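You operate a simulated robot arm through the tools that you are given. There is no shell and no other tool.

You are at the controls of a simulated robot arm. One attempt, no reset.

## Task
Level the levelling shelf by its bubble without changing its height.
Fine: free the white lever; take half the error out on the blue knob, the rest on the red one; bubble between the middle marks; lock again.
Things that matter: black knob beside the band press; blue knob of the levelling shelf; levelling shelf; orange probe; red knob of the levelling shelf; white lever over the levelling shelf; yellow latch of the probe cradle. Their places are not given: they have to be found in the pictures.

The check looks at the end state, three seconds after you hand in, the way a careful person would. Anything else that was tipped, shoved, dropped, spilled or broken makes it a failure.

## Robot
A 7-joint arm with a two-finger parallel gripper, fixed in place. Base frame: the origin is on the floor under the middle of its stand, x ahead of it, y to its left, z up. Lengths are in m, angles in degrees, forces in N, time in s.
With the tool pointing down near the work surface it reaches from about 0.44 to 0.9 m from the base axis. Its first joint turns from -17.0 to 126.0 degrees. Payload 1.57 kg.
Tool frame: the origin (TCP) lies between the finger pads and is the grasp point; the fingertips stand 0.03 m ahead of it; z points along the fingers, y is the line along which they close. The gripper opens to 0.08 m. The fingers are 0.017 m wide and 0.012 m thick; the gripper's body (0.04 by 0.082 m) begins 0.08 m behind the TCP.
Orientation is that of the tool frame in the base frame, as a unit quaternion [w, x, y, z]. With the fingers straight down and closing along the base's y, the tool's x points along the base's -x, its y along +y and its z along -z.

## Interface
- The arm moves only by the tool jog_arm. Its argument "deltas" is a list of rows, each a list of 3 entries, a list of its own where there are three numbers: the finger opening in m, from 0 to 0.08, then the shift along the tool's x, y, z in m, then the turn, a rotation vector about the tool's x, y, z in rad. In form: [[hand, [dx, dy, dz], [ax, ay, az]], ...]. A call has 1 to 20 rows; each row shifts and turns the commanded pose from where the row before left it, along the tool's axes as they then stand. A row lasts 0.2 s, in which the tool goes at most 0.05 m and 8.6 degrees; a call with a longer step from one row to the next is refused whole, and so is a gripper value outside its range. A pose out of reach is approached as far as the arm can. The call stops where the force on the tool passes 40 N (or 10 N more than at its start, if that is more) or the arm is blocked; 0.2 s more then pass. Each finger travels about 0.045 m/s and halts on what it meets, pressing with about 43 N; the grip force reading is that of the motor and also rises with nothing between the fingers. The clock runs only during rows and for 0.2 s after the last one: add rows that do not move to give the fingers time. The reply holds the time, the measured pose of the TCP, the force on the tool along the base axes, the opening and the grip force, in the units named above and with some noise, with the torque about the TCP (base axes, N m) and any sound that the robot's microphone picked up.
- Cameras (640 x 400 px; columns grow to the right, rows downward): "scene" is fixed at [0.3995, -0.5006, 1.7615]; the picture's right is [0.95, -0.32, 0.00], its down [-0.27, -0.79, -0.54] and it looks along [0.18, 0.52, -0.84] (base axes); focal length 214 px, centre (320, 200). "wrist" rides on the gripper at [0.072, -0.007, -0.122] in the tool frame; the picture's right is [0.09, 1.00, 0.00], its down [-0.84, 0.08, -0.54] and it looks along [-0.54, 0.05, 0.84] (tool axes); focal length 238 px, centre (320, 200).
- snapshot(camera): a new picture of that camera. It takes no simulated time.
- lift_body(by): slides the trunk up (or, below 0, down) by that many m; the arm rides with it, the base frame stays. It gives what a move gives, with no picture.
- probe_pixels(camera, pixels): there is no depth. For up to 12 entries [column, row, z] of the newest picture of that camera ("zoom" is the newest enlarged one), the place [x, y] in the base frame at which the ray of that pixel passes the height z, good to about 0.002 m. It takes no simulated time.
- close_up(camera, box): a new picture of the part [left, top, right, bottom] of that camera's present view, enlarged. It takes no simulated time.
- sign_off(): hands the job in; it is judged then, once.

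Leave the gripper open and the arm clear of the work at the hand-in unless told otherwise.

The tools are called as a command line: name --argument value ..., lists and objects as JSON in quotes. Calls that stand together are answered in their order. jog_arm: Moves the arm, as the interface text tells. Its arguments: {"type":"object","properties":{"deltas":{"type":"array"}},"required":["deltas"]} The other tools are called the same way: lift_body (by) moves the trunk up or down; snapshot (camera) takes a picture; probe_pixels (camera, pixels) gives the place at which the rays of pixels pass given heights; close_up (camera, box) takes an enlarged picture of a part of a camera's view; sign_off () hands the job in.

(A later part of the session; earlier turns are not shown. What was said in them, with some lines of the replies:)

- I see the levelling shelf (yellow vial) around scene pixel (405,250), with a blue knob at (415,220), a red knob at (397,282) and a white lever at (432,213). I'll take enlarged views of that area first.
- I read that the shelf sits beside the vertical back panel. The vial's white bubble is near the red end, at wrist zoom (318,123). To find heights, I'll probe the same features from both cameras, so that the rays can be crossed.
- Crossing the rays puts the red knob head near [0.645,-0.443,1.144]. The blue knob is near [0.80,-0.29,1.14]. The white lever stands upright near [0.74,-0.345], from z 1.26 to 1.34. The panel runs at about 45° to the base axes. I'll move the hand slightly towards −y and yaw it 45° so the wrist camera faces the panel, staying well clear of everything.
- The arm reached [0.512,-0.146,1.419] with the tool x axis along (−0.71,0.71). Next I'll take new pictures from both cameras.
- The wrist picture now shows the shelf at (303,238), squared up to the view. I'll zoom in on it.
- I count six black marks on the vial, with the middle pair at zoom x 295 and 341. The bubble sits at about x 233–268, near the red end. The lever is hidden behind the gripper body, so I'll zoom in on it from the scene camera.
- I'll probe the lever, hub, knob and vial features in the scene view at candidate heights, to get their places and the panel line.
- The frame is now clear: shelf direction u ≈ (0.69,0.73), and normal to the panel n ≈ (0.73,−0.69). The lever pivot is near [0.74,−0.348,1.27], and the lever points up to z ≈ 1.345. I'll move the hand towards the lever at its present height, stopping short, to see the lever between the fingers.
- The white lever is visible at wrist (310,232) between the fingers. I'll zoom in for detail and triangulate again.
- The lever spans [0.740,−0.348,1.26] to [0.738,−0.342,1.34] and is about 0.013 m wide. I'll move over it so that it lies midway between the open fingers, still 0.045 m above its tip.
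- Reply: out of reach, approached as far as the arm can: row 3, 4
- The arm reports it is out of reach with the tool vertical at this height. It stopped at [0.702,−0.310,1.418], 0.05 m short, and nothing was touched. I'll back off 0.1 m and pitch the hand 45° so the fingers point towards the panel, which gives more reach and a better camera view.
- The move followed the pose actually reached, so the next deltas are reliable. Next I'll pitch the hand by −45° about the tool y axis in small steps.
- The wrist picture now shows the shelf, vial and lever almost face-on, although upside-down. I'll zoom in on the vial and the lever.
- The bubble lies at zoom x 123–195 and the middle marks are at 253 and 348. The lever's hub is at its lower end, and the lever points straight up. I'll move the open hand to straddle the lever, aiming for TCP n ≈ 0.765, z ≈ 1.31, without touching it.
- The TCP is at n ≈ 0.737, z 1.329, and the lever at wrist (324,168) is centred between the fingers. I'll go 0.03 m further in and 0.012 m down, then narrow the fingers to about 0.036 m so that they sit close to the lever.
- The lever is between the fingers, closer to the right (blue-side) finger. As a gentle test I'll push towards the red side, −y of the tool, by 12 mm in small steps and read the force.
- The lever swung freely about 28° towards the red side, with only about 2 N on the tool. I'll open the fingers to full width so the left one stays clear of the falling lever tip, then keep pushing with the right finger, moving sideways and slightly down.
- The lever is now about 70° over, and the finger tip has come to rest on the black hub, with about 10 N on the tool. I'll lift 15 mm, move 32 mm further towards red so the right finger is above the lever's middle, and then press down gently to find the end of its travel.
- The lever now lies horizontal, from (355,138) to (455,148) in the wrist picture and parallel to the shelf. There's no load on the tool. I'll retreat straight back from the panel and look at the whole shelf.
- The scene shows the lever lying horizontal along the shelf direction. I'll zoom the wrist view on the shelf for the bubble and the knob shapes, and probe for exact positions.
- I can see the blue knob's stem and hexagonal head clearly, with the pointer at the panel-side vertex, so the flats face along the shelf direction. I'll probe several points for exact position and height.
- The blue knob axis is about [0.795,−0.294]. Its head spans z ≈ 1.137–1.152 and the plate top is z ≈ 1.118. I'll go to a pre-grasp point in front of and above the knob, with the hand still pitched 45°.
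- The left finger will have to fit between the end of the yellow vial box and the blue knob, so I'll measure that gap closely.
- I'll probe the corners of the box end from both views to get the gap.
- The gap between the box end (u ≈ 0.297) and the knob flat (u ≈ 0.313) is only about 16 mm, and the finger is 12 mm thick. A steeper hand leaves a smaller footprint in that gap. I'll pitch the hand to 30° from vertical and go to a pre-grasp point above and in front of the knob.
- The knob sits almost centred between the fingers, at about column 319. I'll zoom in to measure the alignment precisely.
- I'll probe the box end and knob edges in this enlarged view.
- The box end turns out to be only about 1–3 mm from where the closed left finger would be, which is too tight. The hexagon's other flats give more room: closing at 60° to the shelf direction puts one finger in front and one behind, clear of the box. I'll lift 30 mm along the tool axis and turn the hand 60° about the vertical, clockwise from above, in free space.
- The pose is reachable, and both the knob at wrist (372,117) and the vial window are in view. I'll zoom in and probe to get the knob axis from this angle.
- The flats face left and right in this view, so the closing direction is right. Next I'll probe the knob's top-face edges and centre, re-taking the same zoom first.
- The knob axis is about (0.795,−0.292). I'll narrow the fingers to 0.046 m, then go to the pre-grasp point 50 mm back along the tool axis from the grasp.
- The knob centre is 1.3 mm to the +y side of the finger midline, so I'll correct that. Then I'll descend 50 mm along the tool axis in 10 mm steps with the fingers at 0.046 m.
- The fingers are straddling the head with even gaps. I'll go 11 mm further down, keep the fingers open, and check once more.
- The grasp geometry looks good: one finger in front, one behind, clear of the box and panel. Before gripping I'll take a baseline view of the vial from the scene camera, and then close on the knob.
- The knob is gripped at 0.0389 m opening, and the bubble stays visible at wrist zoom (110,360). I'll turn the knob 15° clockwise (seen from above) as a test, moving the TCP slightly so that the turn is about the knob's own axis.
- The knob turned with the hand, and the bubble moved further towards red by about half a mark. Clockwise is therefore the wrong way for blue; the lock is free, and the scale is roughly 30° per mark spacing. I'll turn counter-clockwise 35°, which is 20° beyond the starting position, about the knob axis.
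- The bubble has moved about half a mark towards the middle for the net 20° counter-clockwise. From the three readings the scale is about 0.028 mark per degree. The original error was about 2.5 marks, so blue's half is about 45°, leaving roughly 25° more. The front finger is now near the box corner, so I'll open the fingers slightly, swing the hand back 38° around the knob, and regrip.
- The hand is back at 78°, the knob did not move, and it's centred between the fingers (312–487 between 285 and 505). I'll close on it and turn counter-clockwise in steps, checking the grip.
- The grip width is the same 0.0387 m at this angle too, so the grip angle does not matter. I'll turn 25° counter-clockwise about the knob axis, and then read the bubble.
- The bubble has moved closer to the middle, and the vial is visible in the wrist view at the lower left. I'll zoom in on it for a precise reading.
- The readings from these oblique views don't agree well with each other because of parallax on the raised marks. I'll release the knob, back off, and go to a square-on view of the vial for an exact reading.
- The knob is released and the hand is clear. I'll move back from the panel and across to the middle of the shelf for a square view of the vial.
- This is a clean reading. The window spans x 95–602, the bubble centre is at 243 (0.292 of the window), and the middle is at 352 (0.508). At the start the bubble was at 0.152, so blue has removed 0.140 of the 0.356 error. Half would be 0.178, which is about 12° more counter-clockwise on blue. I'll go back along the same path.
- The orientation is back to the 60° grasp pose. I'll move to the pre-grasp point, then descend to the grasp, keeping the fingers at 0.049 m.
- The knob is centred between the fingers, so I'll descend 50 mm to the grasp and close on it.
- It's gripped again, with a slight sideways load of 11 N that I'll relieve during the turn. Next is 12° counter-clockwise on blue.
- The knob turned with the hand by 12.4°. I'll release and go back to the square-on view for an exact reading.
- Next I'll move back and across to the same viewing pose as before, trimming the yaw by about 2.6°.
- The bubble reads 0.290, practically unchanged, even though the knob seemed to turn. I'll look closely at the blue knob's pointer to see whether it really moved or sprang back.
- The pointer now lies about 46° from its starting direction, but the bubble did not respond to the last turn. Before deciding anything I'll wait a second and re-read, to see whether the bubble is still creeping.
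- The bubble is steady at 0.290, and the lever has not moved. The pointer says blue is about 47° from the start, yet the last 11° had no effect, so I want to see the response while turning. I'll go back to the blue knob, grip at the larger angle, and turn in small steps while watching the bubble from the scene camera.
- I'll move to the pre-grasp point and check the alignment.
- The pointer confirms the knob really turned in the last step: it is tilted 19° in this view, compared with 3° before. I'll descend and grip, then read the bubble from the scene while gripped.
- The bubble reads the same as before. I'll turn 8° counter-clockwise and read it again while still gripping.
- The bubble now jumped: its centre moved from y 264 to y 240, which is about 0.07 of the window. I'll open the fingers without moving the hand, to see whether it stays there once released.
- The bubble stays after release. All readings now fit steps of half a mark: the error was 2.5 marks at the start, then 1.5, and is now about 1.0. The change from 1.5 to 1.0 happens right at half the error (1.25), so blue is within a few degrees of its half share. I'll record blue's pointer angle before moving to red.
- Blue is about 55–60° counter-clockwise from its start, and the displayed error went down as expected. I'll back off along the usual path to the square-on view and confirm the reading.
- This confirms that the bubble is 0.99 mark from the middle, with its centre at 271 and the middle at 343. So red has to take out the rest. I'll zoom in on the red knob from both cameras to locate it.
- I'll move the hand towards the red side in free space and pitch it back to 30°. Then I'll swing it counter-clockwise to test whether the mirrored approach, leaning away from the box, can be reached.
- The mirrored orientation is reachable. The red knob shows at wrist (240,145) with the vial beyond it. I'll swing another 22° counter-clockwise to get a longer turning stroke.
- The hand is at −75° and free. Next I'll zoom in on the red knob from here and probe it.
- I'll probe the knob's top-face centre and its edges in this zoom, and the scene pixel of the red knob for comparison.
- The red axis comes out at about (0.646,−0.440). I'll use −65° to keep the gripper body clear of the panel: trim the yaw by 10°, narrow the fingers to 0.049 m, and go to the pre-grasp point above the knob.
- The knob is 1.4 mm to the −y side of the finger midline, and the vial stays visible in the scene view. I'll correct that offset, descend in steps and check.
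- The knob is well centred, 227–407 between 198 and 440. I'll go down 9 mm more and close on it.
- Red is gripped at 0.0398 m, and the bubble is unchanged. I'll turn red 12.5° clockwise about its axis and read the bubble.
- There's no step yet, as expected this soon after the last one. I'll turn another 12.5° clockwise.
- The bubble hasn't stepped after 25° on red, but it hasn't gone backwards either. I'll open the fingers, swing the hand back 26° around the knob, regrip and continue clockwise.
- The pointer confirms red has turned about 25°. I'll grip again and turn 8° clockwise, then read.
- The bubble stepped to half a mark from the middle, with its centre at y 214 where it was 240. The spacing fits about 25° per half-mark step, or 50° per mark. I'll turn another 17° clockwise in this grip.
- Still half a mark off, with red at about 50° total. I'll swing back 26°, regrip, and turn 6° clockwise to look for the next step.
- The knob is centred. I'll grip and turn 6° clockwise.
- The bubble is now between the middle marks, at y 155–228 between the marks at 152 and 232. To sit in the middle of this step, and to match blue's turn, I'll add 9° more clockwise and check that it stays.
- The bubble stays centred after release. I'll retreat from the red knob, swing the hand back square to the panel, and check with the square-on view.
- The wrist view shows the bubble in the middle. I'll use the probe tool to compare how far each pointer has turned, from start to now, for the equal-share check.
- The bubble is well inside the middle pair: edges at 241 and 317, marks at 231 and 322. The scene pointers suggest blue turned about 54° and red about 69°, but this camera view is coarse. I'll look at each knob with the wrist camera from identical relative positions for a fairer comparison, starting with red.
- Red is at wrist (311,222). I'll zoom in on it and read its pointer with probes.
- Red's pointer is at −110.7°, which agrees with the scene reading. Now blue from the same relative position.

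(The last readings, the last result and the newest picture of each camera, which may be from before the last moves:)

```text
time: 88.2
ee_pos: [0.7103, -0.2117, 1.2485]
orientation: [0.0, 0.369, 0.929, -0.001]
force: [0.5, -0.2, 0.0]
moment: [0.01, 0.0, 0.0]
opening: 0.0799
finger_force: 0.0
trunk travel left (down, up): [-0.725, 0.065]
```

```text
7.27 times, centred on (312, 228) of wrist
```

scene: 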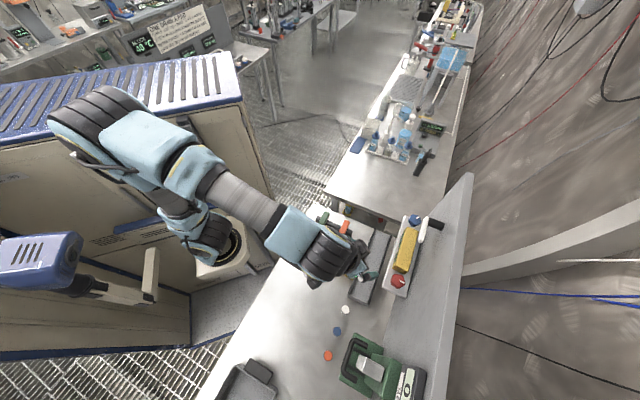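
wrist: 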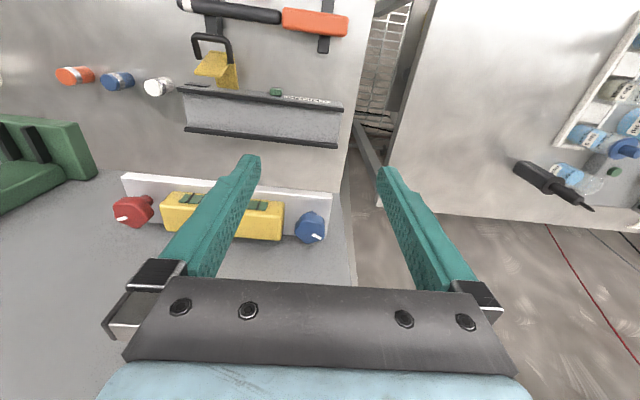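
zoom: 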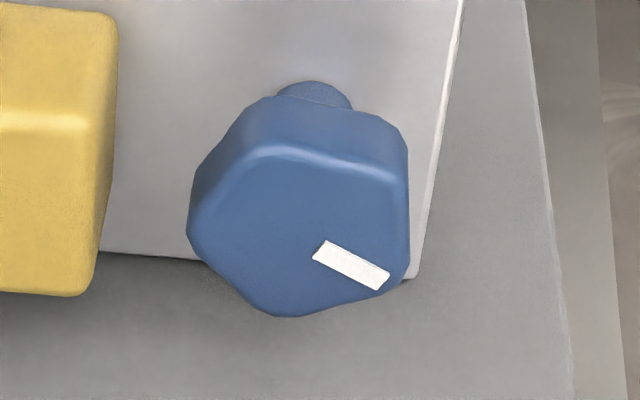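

probe_pixels --camera "zoom" --pixels '[[320, 250, 1.152], [384, 280, 1.152], [265, 160, 1.152], [402, 185, 1.152], [408, 262, 1.152], [288, 316, 1.152], [188, 232, 1.152]]'

```text
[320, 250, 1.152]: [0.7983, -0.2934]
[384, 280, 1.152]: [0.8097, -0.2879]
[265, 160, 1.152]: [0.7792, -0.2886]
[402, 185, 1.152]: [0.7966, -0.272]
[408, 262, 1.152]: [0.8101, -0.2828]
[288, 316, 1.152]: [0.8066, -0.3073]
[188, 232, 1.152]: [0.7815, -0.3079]
```

Computed directly from the image geometry, blue's pointer turned about 63° and red's about 67°. These match the hand angles (66° and 65°), so the two shares are equal within a few degrees and the bubble is centred. Next comes locking. I'll pitch the hand to 45°, close the fingers, and move in front of the lever to see it.

jog_arm --deltas '[[0.04, [0, 0, 0], [0, -0.131, 0]], [0.0, [0, 0, 0], [0, -0.131, 0]], [0.0, [0, 0, 0], [0, -0.131, 0]], [0.0, [0, 0, 0], [0, -0.131, 0]], [0.0, [0, 0, 0], [0, -0.131, 0]], [0.0, [0, 0, 0], [0, -0.131, 0]], [0.0, [0, -0.032, 0], [0, 0, 0]], [0.0, [0, -0.032, 0], [0, 0, 0]], [0.0, [0, -0.032, 0], [0, 0, 0]], [0.0, [0, -0.032, 0], [0, 0, 0]], [0.0, [0, 0, 0], [0, 0, 0]]]'

snapshot --camera "wrist"

close_up --camera "scene" --box '[375, 180, 475, 280]'

```text
time: 90.6
ee_pos: [0.6225, -0.3053, 1.2487]
orientation: [0.357, 0.341, 0.858, -0.143]
force: [0.2, -0.4, 0.1]
moment: [-0.01, 0.02, 0.0]
opening: 0.0
finger_force: 21.4
trunk travel left (down, up): [-0.725, 0.065]
```

```text
taken
```

wrist: 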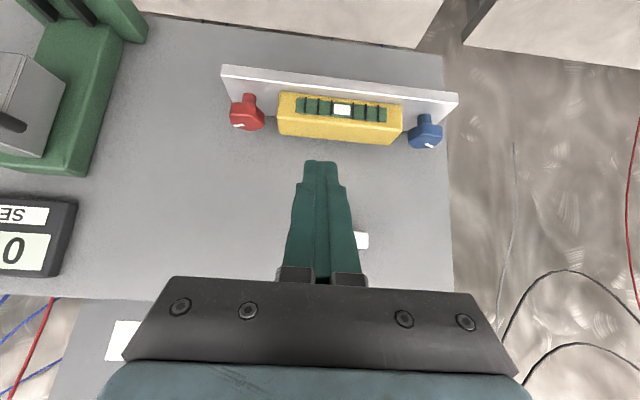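

```text
4.00 times, centred on (425, 230) of scene
```

zoom: 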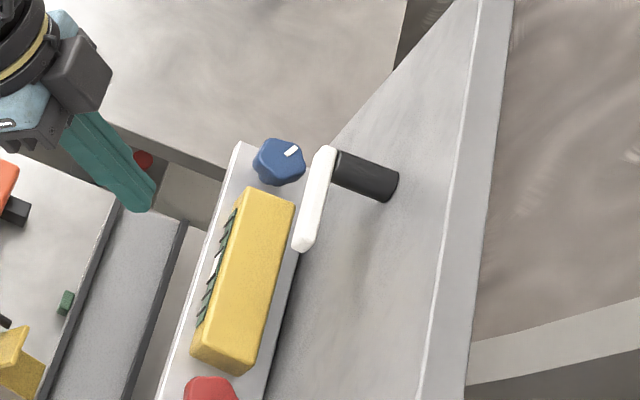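

The lever lies horizontally behind the fingers, and its hub end is visible at wrist (362,240). I'll probe its ends in the scene view at z 1.27 to place the fingers underneath.

probe_pixels --camera "scene" --pixels '[[420.5, 242, 1.27], [427.5, 217.5, 1.27], [420.5, 242, 1.262], [424, 229, 1.27], [443, 228, 1.27], [437, 226, 1.27]]'

probe_pixels --camera "wrist" --pixels '[[370, 232, 1.277], [370, 248, 1.277], [370, 232, 1.263]]'

```text
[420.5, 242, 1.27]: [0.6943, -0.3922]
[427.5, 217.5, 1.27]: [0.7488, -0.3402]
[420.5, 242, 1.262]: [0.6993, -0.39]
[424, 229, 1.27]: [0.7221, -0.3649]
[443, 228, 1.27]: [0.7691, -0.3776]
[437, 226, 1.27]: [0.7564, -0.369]
```

```text
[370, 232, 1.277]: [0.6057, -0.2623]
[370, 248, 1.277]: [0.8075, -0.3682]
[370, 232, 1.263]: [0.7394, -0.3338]
```

The lever spans u 0.19–0.266 at z ≈ 1.27, with its pivot at u ≈ 0.255. I'll slide the closed fingers under it, about 45 mm from the pivot, with the finger top some 10 mm below the lever.

jog_arm --deltas '[[0.0, [-0.0175, 0, 0.0199], [0, 0, 0]], [0.0, [-0.0175, 0, 0.0199], [0, 0, 0]], [0.0, [-0.0175, 0, 0.0199], [0, 0, 0]], [0.0, [-0.0175, 0, 0.0198], [0, 0, 0]], [0.0, [0, 0, 0], [0, 0, 0]]]'

snapshot --camera "wrist"

close_up --camera "scene" --box '[390, 190, 470, 270]'

```text
time: 91.8
ee_pos: [0.6995, -0.3783, 1.2431]
orientation: [0.356, 0.341, 0.858, -0.142]
force: [0.3, -0.7, 0.3]
moment: [-0.02, 0.04, 0.0]
opening: 0.0
finger_force: 21.2
trunk travel left (down, up): [-0.725, 0.065]
```

```text
taken
```

wrist: 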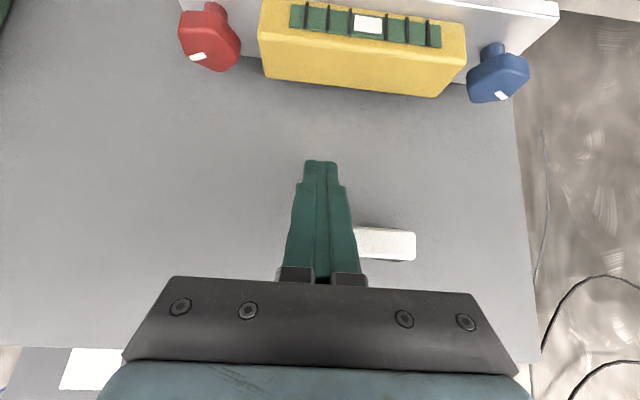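

```text
5.00 times, centred on (430, 230) of scene
```

zoom: 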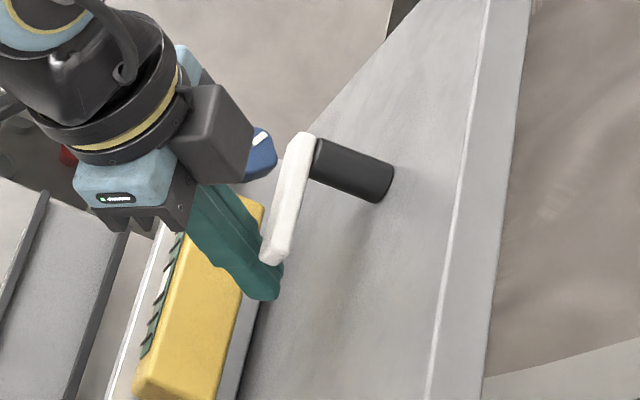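

The fingers are under the lever. I'll lift along the lever's arc, first part: up 14 mm to touch it, then up about 28 mm more, which should bring it to roughly 60° from vertical.

jog_arm --deltas '[[0.0, [-0.005, 0, -0.005], [0, 0, 0]], [0.0, [-0.005, 0, -0.005], [0, 0, 0]], [0.0, [-0.0049, -0.0008, -0.0049], [0, 0, 0]], [0.0, [-0.0049, -0.0008, -0.0049], [0, 0, 0]], [0.0, [-0.0049, -0.0008, -0.0049], [0, 0, 0]], [0.0, [-0.0049, -0.0008, -0.0049], [0, 0, 0]], [0.0, [0, 0, 0], [0, 0, 0]]]'

snapshot --camera "wrist"

close_up --camera "scene" --box '[390, 190, 470, 270]'

```text
time: 93.4
ee_pos: [0.6958, -0.3799, 1.2846]
orientation: [0.356, 0.342, 0.858, -0.143]
force: [0.0, -0.5, 0.1]
moment: [0.02, 0.01, 0.01]
opening: 0.0001
finger_force: 21.5
trunk travel left (down, up): [-0.725, 0.065]
```

```text
taken
```

wrist: 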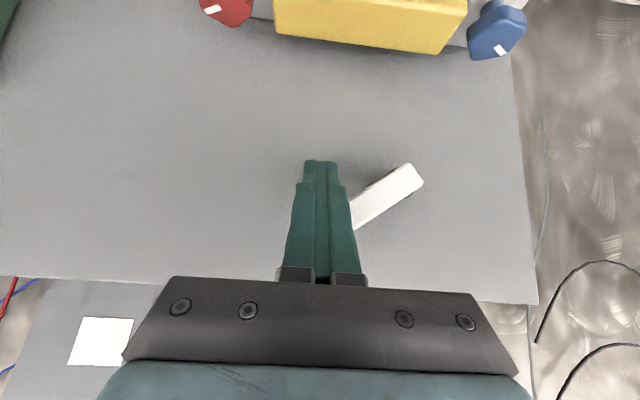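

```text
5.00 times, centred on (430, 230) of scene
```

zoom: 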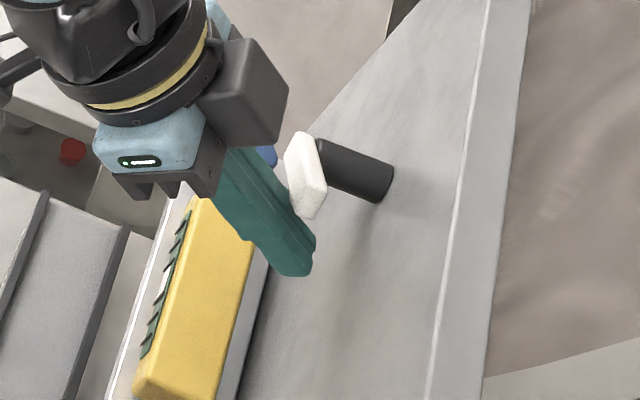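

The lever is being carried up; it's at about 50–55° from vertical, with practically no load. I'll continue along the arc.

jog_arm --deltas '[[0.0, [-0.0045, 0.00275, -0.0045], [0, 0, 0]], [0.0, [-0.0045, 0.00275, -0.0045], [0, 0, 0]], [0.0, [-0.0045, 0.00275, -0.0045], [0, 0, 0]], [0.0, [-0.0045, 0.00275, -0.0045], [0, 0, 0]], [0.0, [-0.003, 0.005, -0.003], [0, 0, 0]], [0.0, [-0.003, 0.005, -0.003], [0, 0, 0]], [0.0, [0, 0, 0], [0, 0, 0]]]'

snapshot --camera "wrist"

close_up --camera "scene" --box '[390, 190, 470, 270]'

```text
time: 95.0
ee_pos: [0.7111, -0.3639, 1.3196]
orientation: [0.357, 0.342, 0.857, -0.143]
force: [0.0, 0.3, 0.6]
moment: [-0.01, -0.01, -0.01]
opening: 0.0
finger_force: 21.2
trunk travel left (down, up): [-0.725, 0.065]
```

```text
taken
```

wrist: 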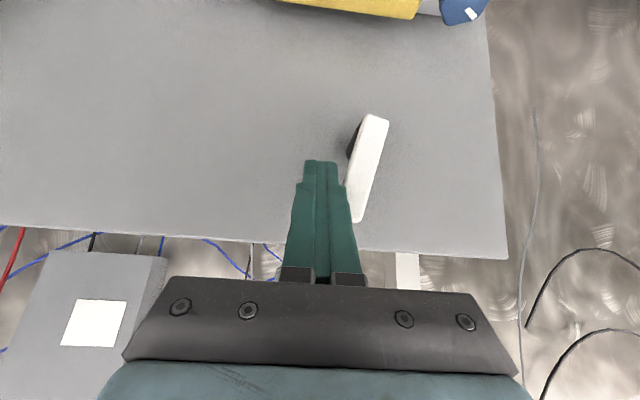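

```text
5.00 times, centred on (430, 230) of scene
```

zoom: 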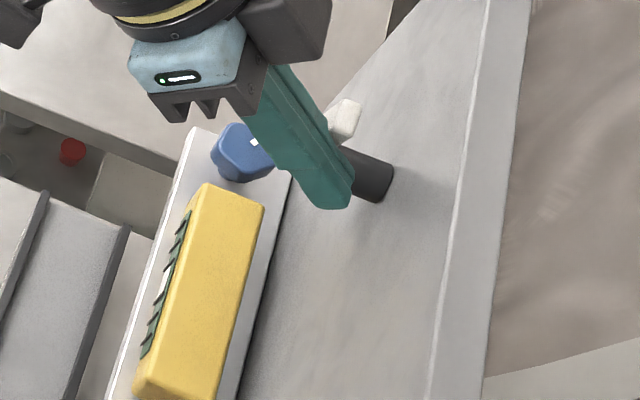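

The lever is about 8–10° short of upright. I'll keep pushing towards +y in 2 mm steps and watch for the stop.

jog_arm --deltas '[[0.0, [-0.001, 0.0025, -0.001], [0, 0, 0]], [0.0, [0, 0.0025, 0], [0, 0, 0]], [0.0, [0, 0.002, 0], [0, 0, 0]], [0.0, [0, 0, 0], [0, 0, 0]]]'

close_up --camera "wrist" --box '[260, 90, 440, 240]'

```text
time: 96.0
ee_pos: [0.7167, -0.3582, 1.3202]
orientation: [0.356, 0.342, 0.858, -0.143]
force: [-0.4, 0.2, -0.8]
moment: [-0.02, 0.01, 0.0]
opening: 0.0
finger_force: 20.9
trunk travel left (down, up): [-0.725, 0.065]
```

```text
2.67 times, centred on (350, 165) of wrist
```

zoom: 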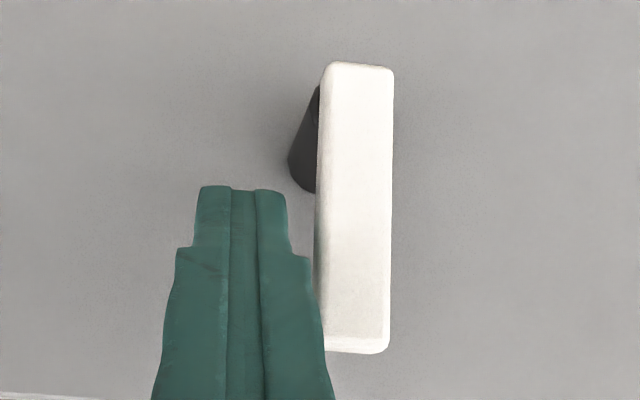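

The lever looks vertical again: its slope of about −1.4° matches what a true vertical gives at this column (−1.5°). I'll nudge 2 mm more to feel whether there is a stop.

jog_arm --deltas '[[0.0, [0, 0.001, 0], [0, 0, 0]], [0.0, [0, 0.001, 0], [0, 0, 0]], [0.0, [0, 0, 0], [0, 0, 0]]]'

close_up --camera "wrist" --box '[260, 90, 440, 240]'

```text
time: 96.8
ee_pos: [0.7176, -0.3565, 1.3188]
orientation: [0.356, 0.342, 0.858, -0.143]
force: [0.2, -1.1, -0.8]
moment: [-0.02, -0.02, 0.03]
opening: 0.0
finger_force: 21.2
trunk travel left (down, up): [-0.725, 0.065]
```

```text
2.67 times, centred on (350, 165) of wrist
```

zoom: 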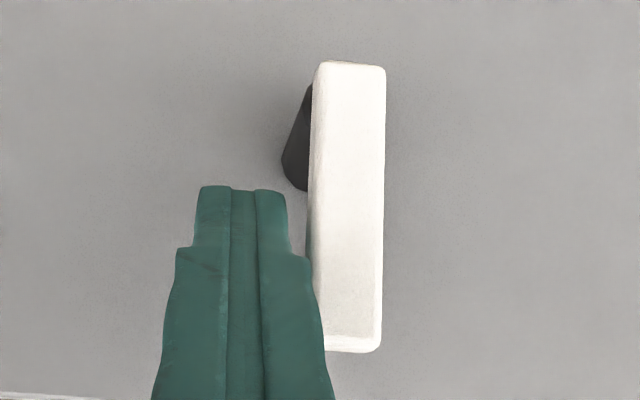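

The lever stayed put while the fingers came closer; there's only about 1 N on the tool. I'll approach 2–3 mm more to make sure it's against its stop.

jog_arm --deltas '[[0.0, [0, 0.0015, 0], [0, 0, 0]], [0.0, [0, 0.0015, 0], [0, 0, 0]], [0.0, [0, 0, 0], [0, 0, 0]]]'

close_up --camera "wrist" --box '[260, 90, 440, 240]'

close_up --camera "scene" --box '[390, 180, 470, 260]'

```text
time: 97.6
ee_pos: [0.7191, -0.3566, 1.3192]
orientation: [0.356, 0.342, 0.858, -0.143]
force: [-0.3, -1.2, 0.0]
moment: [0.01, 0.03, -0.01]
opening: 0.0
finger_force: 21.3
trunk travel left (down, up): [-0.725, 0.065]
```

```text
2.67 times, centred on (350, 165) of wrist
```

zoom: 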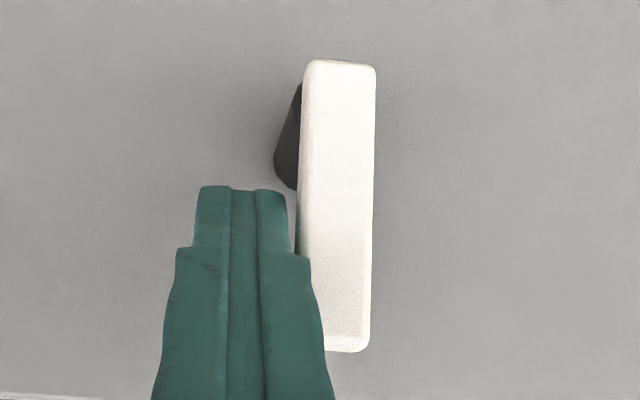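

```text
5.00 times, centred on (430, 220) of scene
```

zoom: 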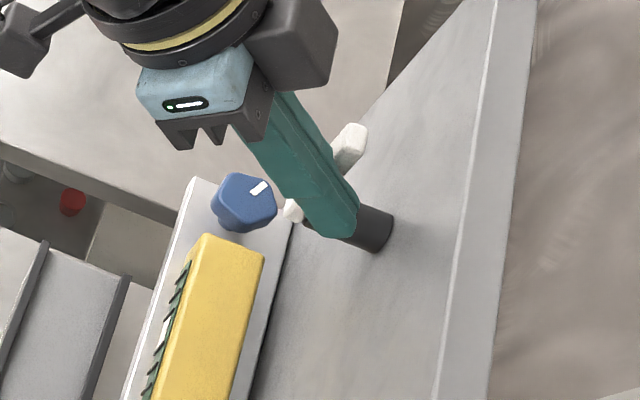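

The lever stands at the same slight angle as at the start, and the fingers have about 2.5 mm to go before touching it. I'll take a final 4 mm nudge to confirm that it's firm.

jog_arm --deltas '[[0.0, [0, 0.002, 0], [0, 0, 0]], [0.0, [0, 0.002, 0], [0, 0, 0]], [0.0, [0, 0, 0], [0, 0, 0]]]'

close_up --camera "wrist" --box '[260, 90, 440, 240]'

```text
time: 98.4
ee_pos: [0.7223, -0.3519, 1.3201]
orientation: [0.356, 0.341, 0.858, -0.142]
force: [-3.6, -1.3, -0.3]
moment: [-0.04, 0.05, -0.08]
opening: 0.0001
finger_force: 21.7
trunk travel left (down, up): [-0.725, 0.065]
```

```text
2.67 times, centred on (350, 165) of wrist
```

zoom: 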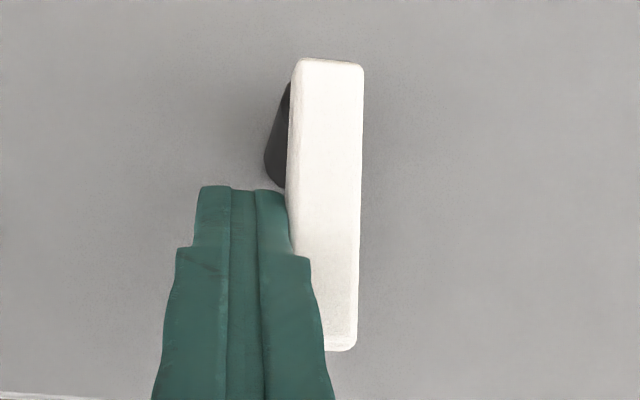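

The lever holds firm: 3.8 N of reaction and no rotation, so it's back at its stop as at the start. I'll back away from it, sideways first and then straight back, and check the bubble square-on.

jog_arm --deltas '[[0.0, [0, -0.006, 0], [0, 0, 0]], [0.0, [0, -0.004, 0], [0, 0, 0]], [0.0, [0.018, 0, -0.018], [0, 0, 0]], [0.0, [0.02, 0, -0.02], [0, 0, 0]], [0.0, [0.02, 0, -0.02], [0, 0, 0]], [0.03, [0.02, 0, -0.02], [0, 0, 0]], [0.06, [0.02, 0, 0.02], [0, 0, 0]], [0.08, [0.02, 0, 0.02], [0, 0, 0]], [0.08, [0.02, 0, 0.02], [0, 0, 0]], [0.08, [0, 0, 0], [0, 0, 0]]]'

snapshot --camera "wrist"

close_up --camera "scene" --box '[375, 180, 475, 300]'

```text
time: 100.6
ee_pos: [0.6356, -0.2835, 1.2349]
orientation: [0.356, 0.342, 0.858, -0.142]
force: [-0.2, -1.5, -0.4]
moment: [-0.02, -0.01, 0.0]
opening: 0.0801
finger_force: 0.0
trunk travel left (down, up): [-0.725, 0.065]
```

```text
taken
```

wrist: 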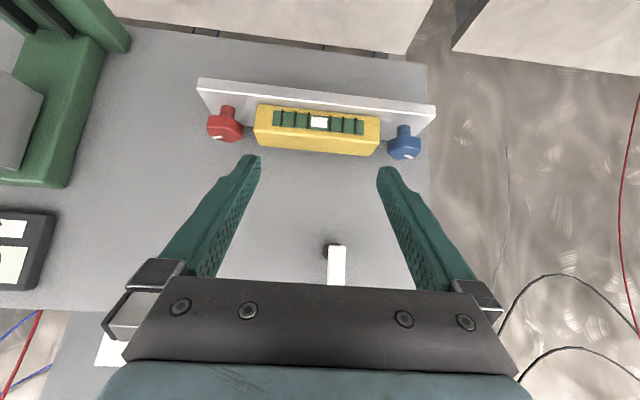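

```text
3.33 times, centred on (425, 240) of scene
```

zoom: 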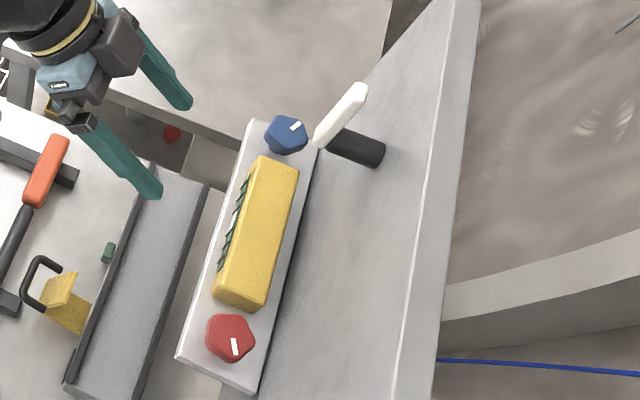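

The lever is upright again and the bubble is in the middle. I'll zoom in on the vial for the exact reading, and on the lever to compare with its starting picture.

close_up --camera "wrist" --box '[250, 90, 385, 165]'

close_up --camera "scene" --box '[405, 195, 460, 235]'

snapshot --camera "scene"

```text
4.74 times, centred on (318, 128) of wrist
```

zoom: 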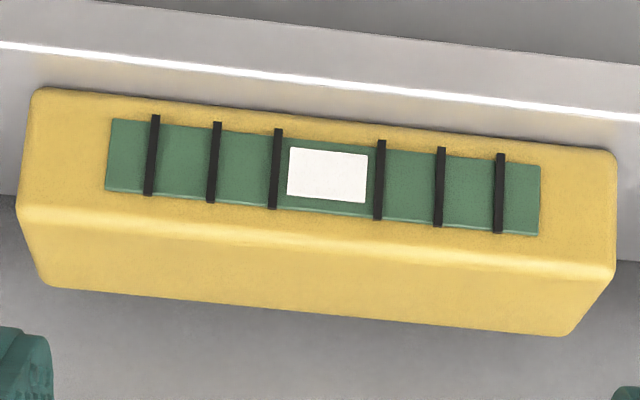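

```text
10.00 times, centred on (432, 215) of scene
```

zoom: 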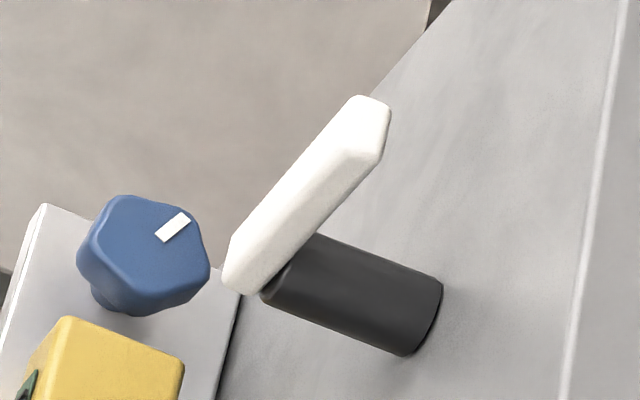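

```text
taken
```

scene: 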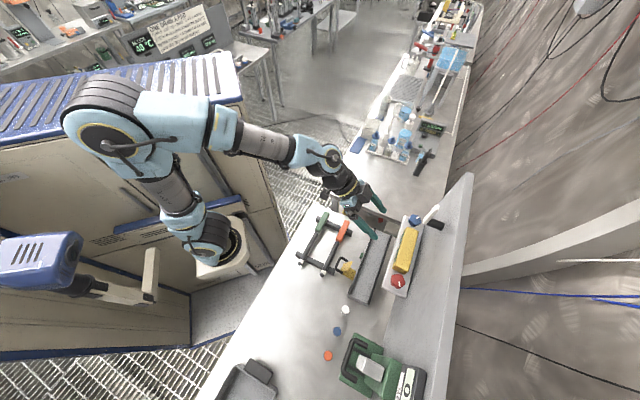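

The bubble (288–367) sits exactly midway between the middle marks (276 and 380). The lever looks the same as in its starting picture, and nothing else on the bench has moved. I'll back the open hand well clear of the work before handing in.

jog_arm --deltas '[[0.08, [0, 0, -0.034], [0, 0, 0]], [0.08, [0, 0, -0.034], [0, 0, 0]], [0.08, [0, 0, -0.034], [0, 0, 0]], [0.08, [0, 0, -0.034], [0, 0, 0]], [0.08, [0, 0, -0.034], [0, 0, 0]], [0.08, [0, 0, 0], [0, 0, 0]], [0.08, [0, 0, 0], [0, 0, 0]]]'

close_up --camera "scene" --box '[280, 190, 480, 400]'

close_up --camera "scene" --box '[390, 230, 408, 264]'

```text
time: 102.2
ee_pos: [0.5477, -0.2, 1.3549]
orientation: [0.356, 0.342, 0.858, -0.143]
force: [0.2, 0.3, -0.2]
moment: [0.01, 0.02, -0.02]
opening: 0.0799
finger_force: 0.1
trunk travel left (down, up): [-0.725, 0.065]
```

```text
1.90 times, centred on (380, 295) of scene
```

zoom: 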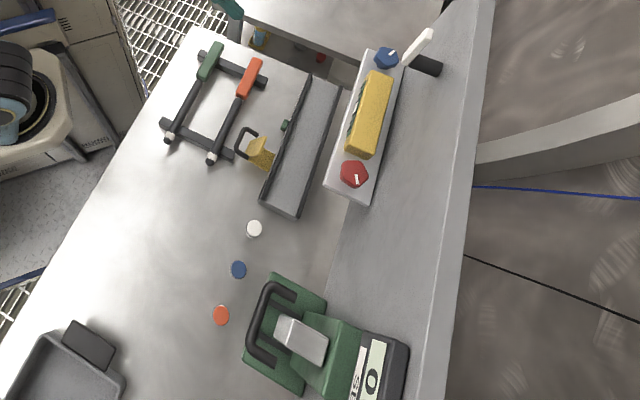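

```text
11.76 times, centred on (399, 247) of scene
```

zoom: 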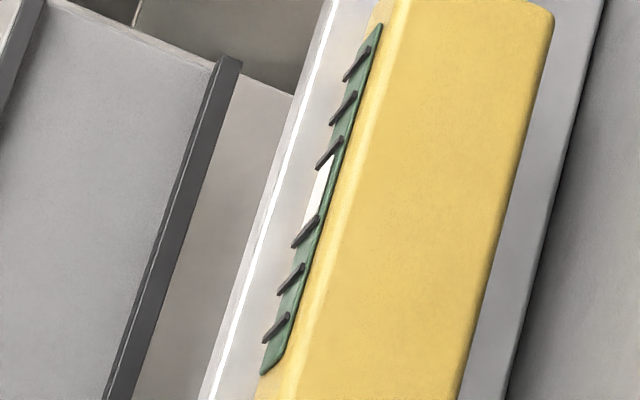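

The bench looks the same as in the first picture except for the two knob pointers. The bubble is between the middle marks, the lever is locked upright, and the open hand is clear of the work. I'm handing in.

sign_off

```text
The job is handed in.
```

The shelf is level and the job is handed in. The result of the check hasn't come back to me.

- **Bubble:** it sits midway between the two middle marks, and it stayed there after I locked the lever. It started about 2.5 marks off, towards the red end.
- **Knobs:** I turned blue about 63–66° counter-clockwise and red about 65–67° clockwise. The shares are equal to within a few degrees, so the shelf's height should be essentially unchanged. I judged this from the knob turns and did not measure the height itself.
- **Lever:** I swung it down to free the shelf. It is now back upright against its stop and looks the same as in the first picture.
- **Rest of the bench:** the final pictures show no other object moved. The hand is open and clear of the work.

I first turned blue about 15° the wrong way to find out which direction raised it, then reversed. The bubble moves only in half-mark steps, so its reading is that coarse. I set red near the middle of the centred step.
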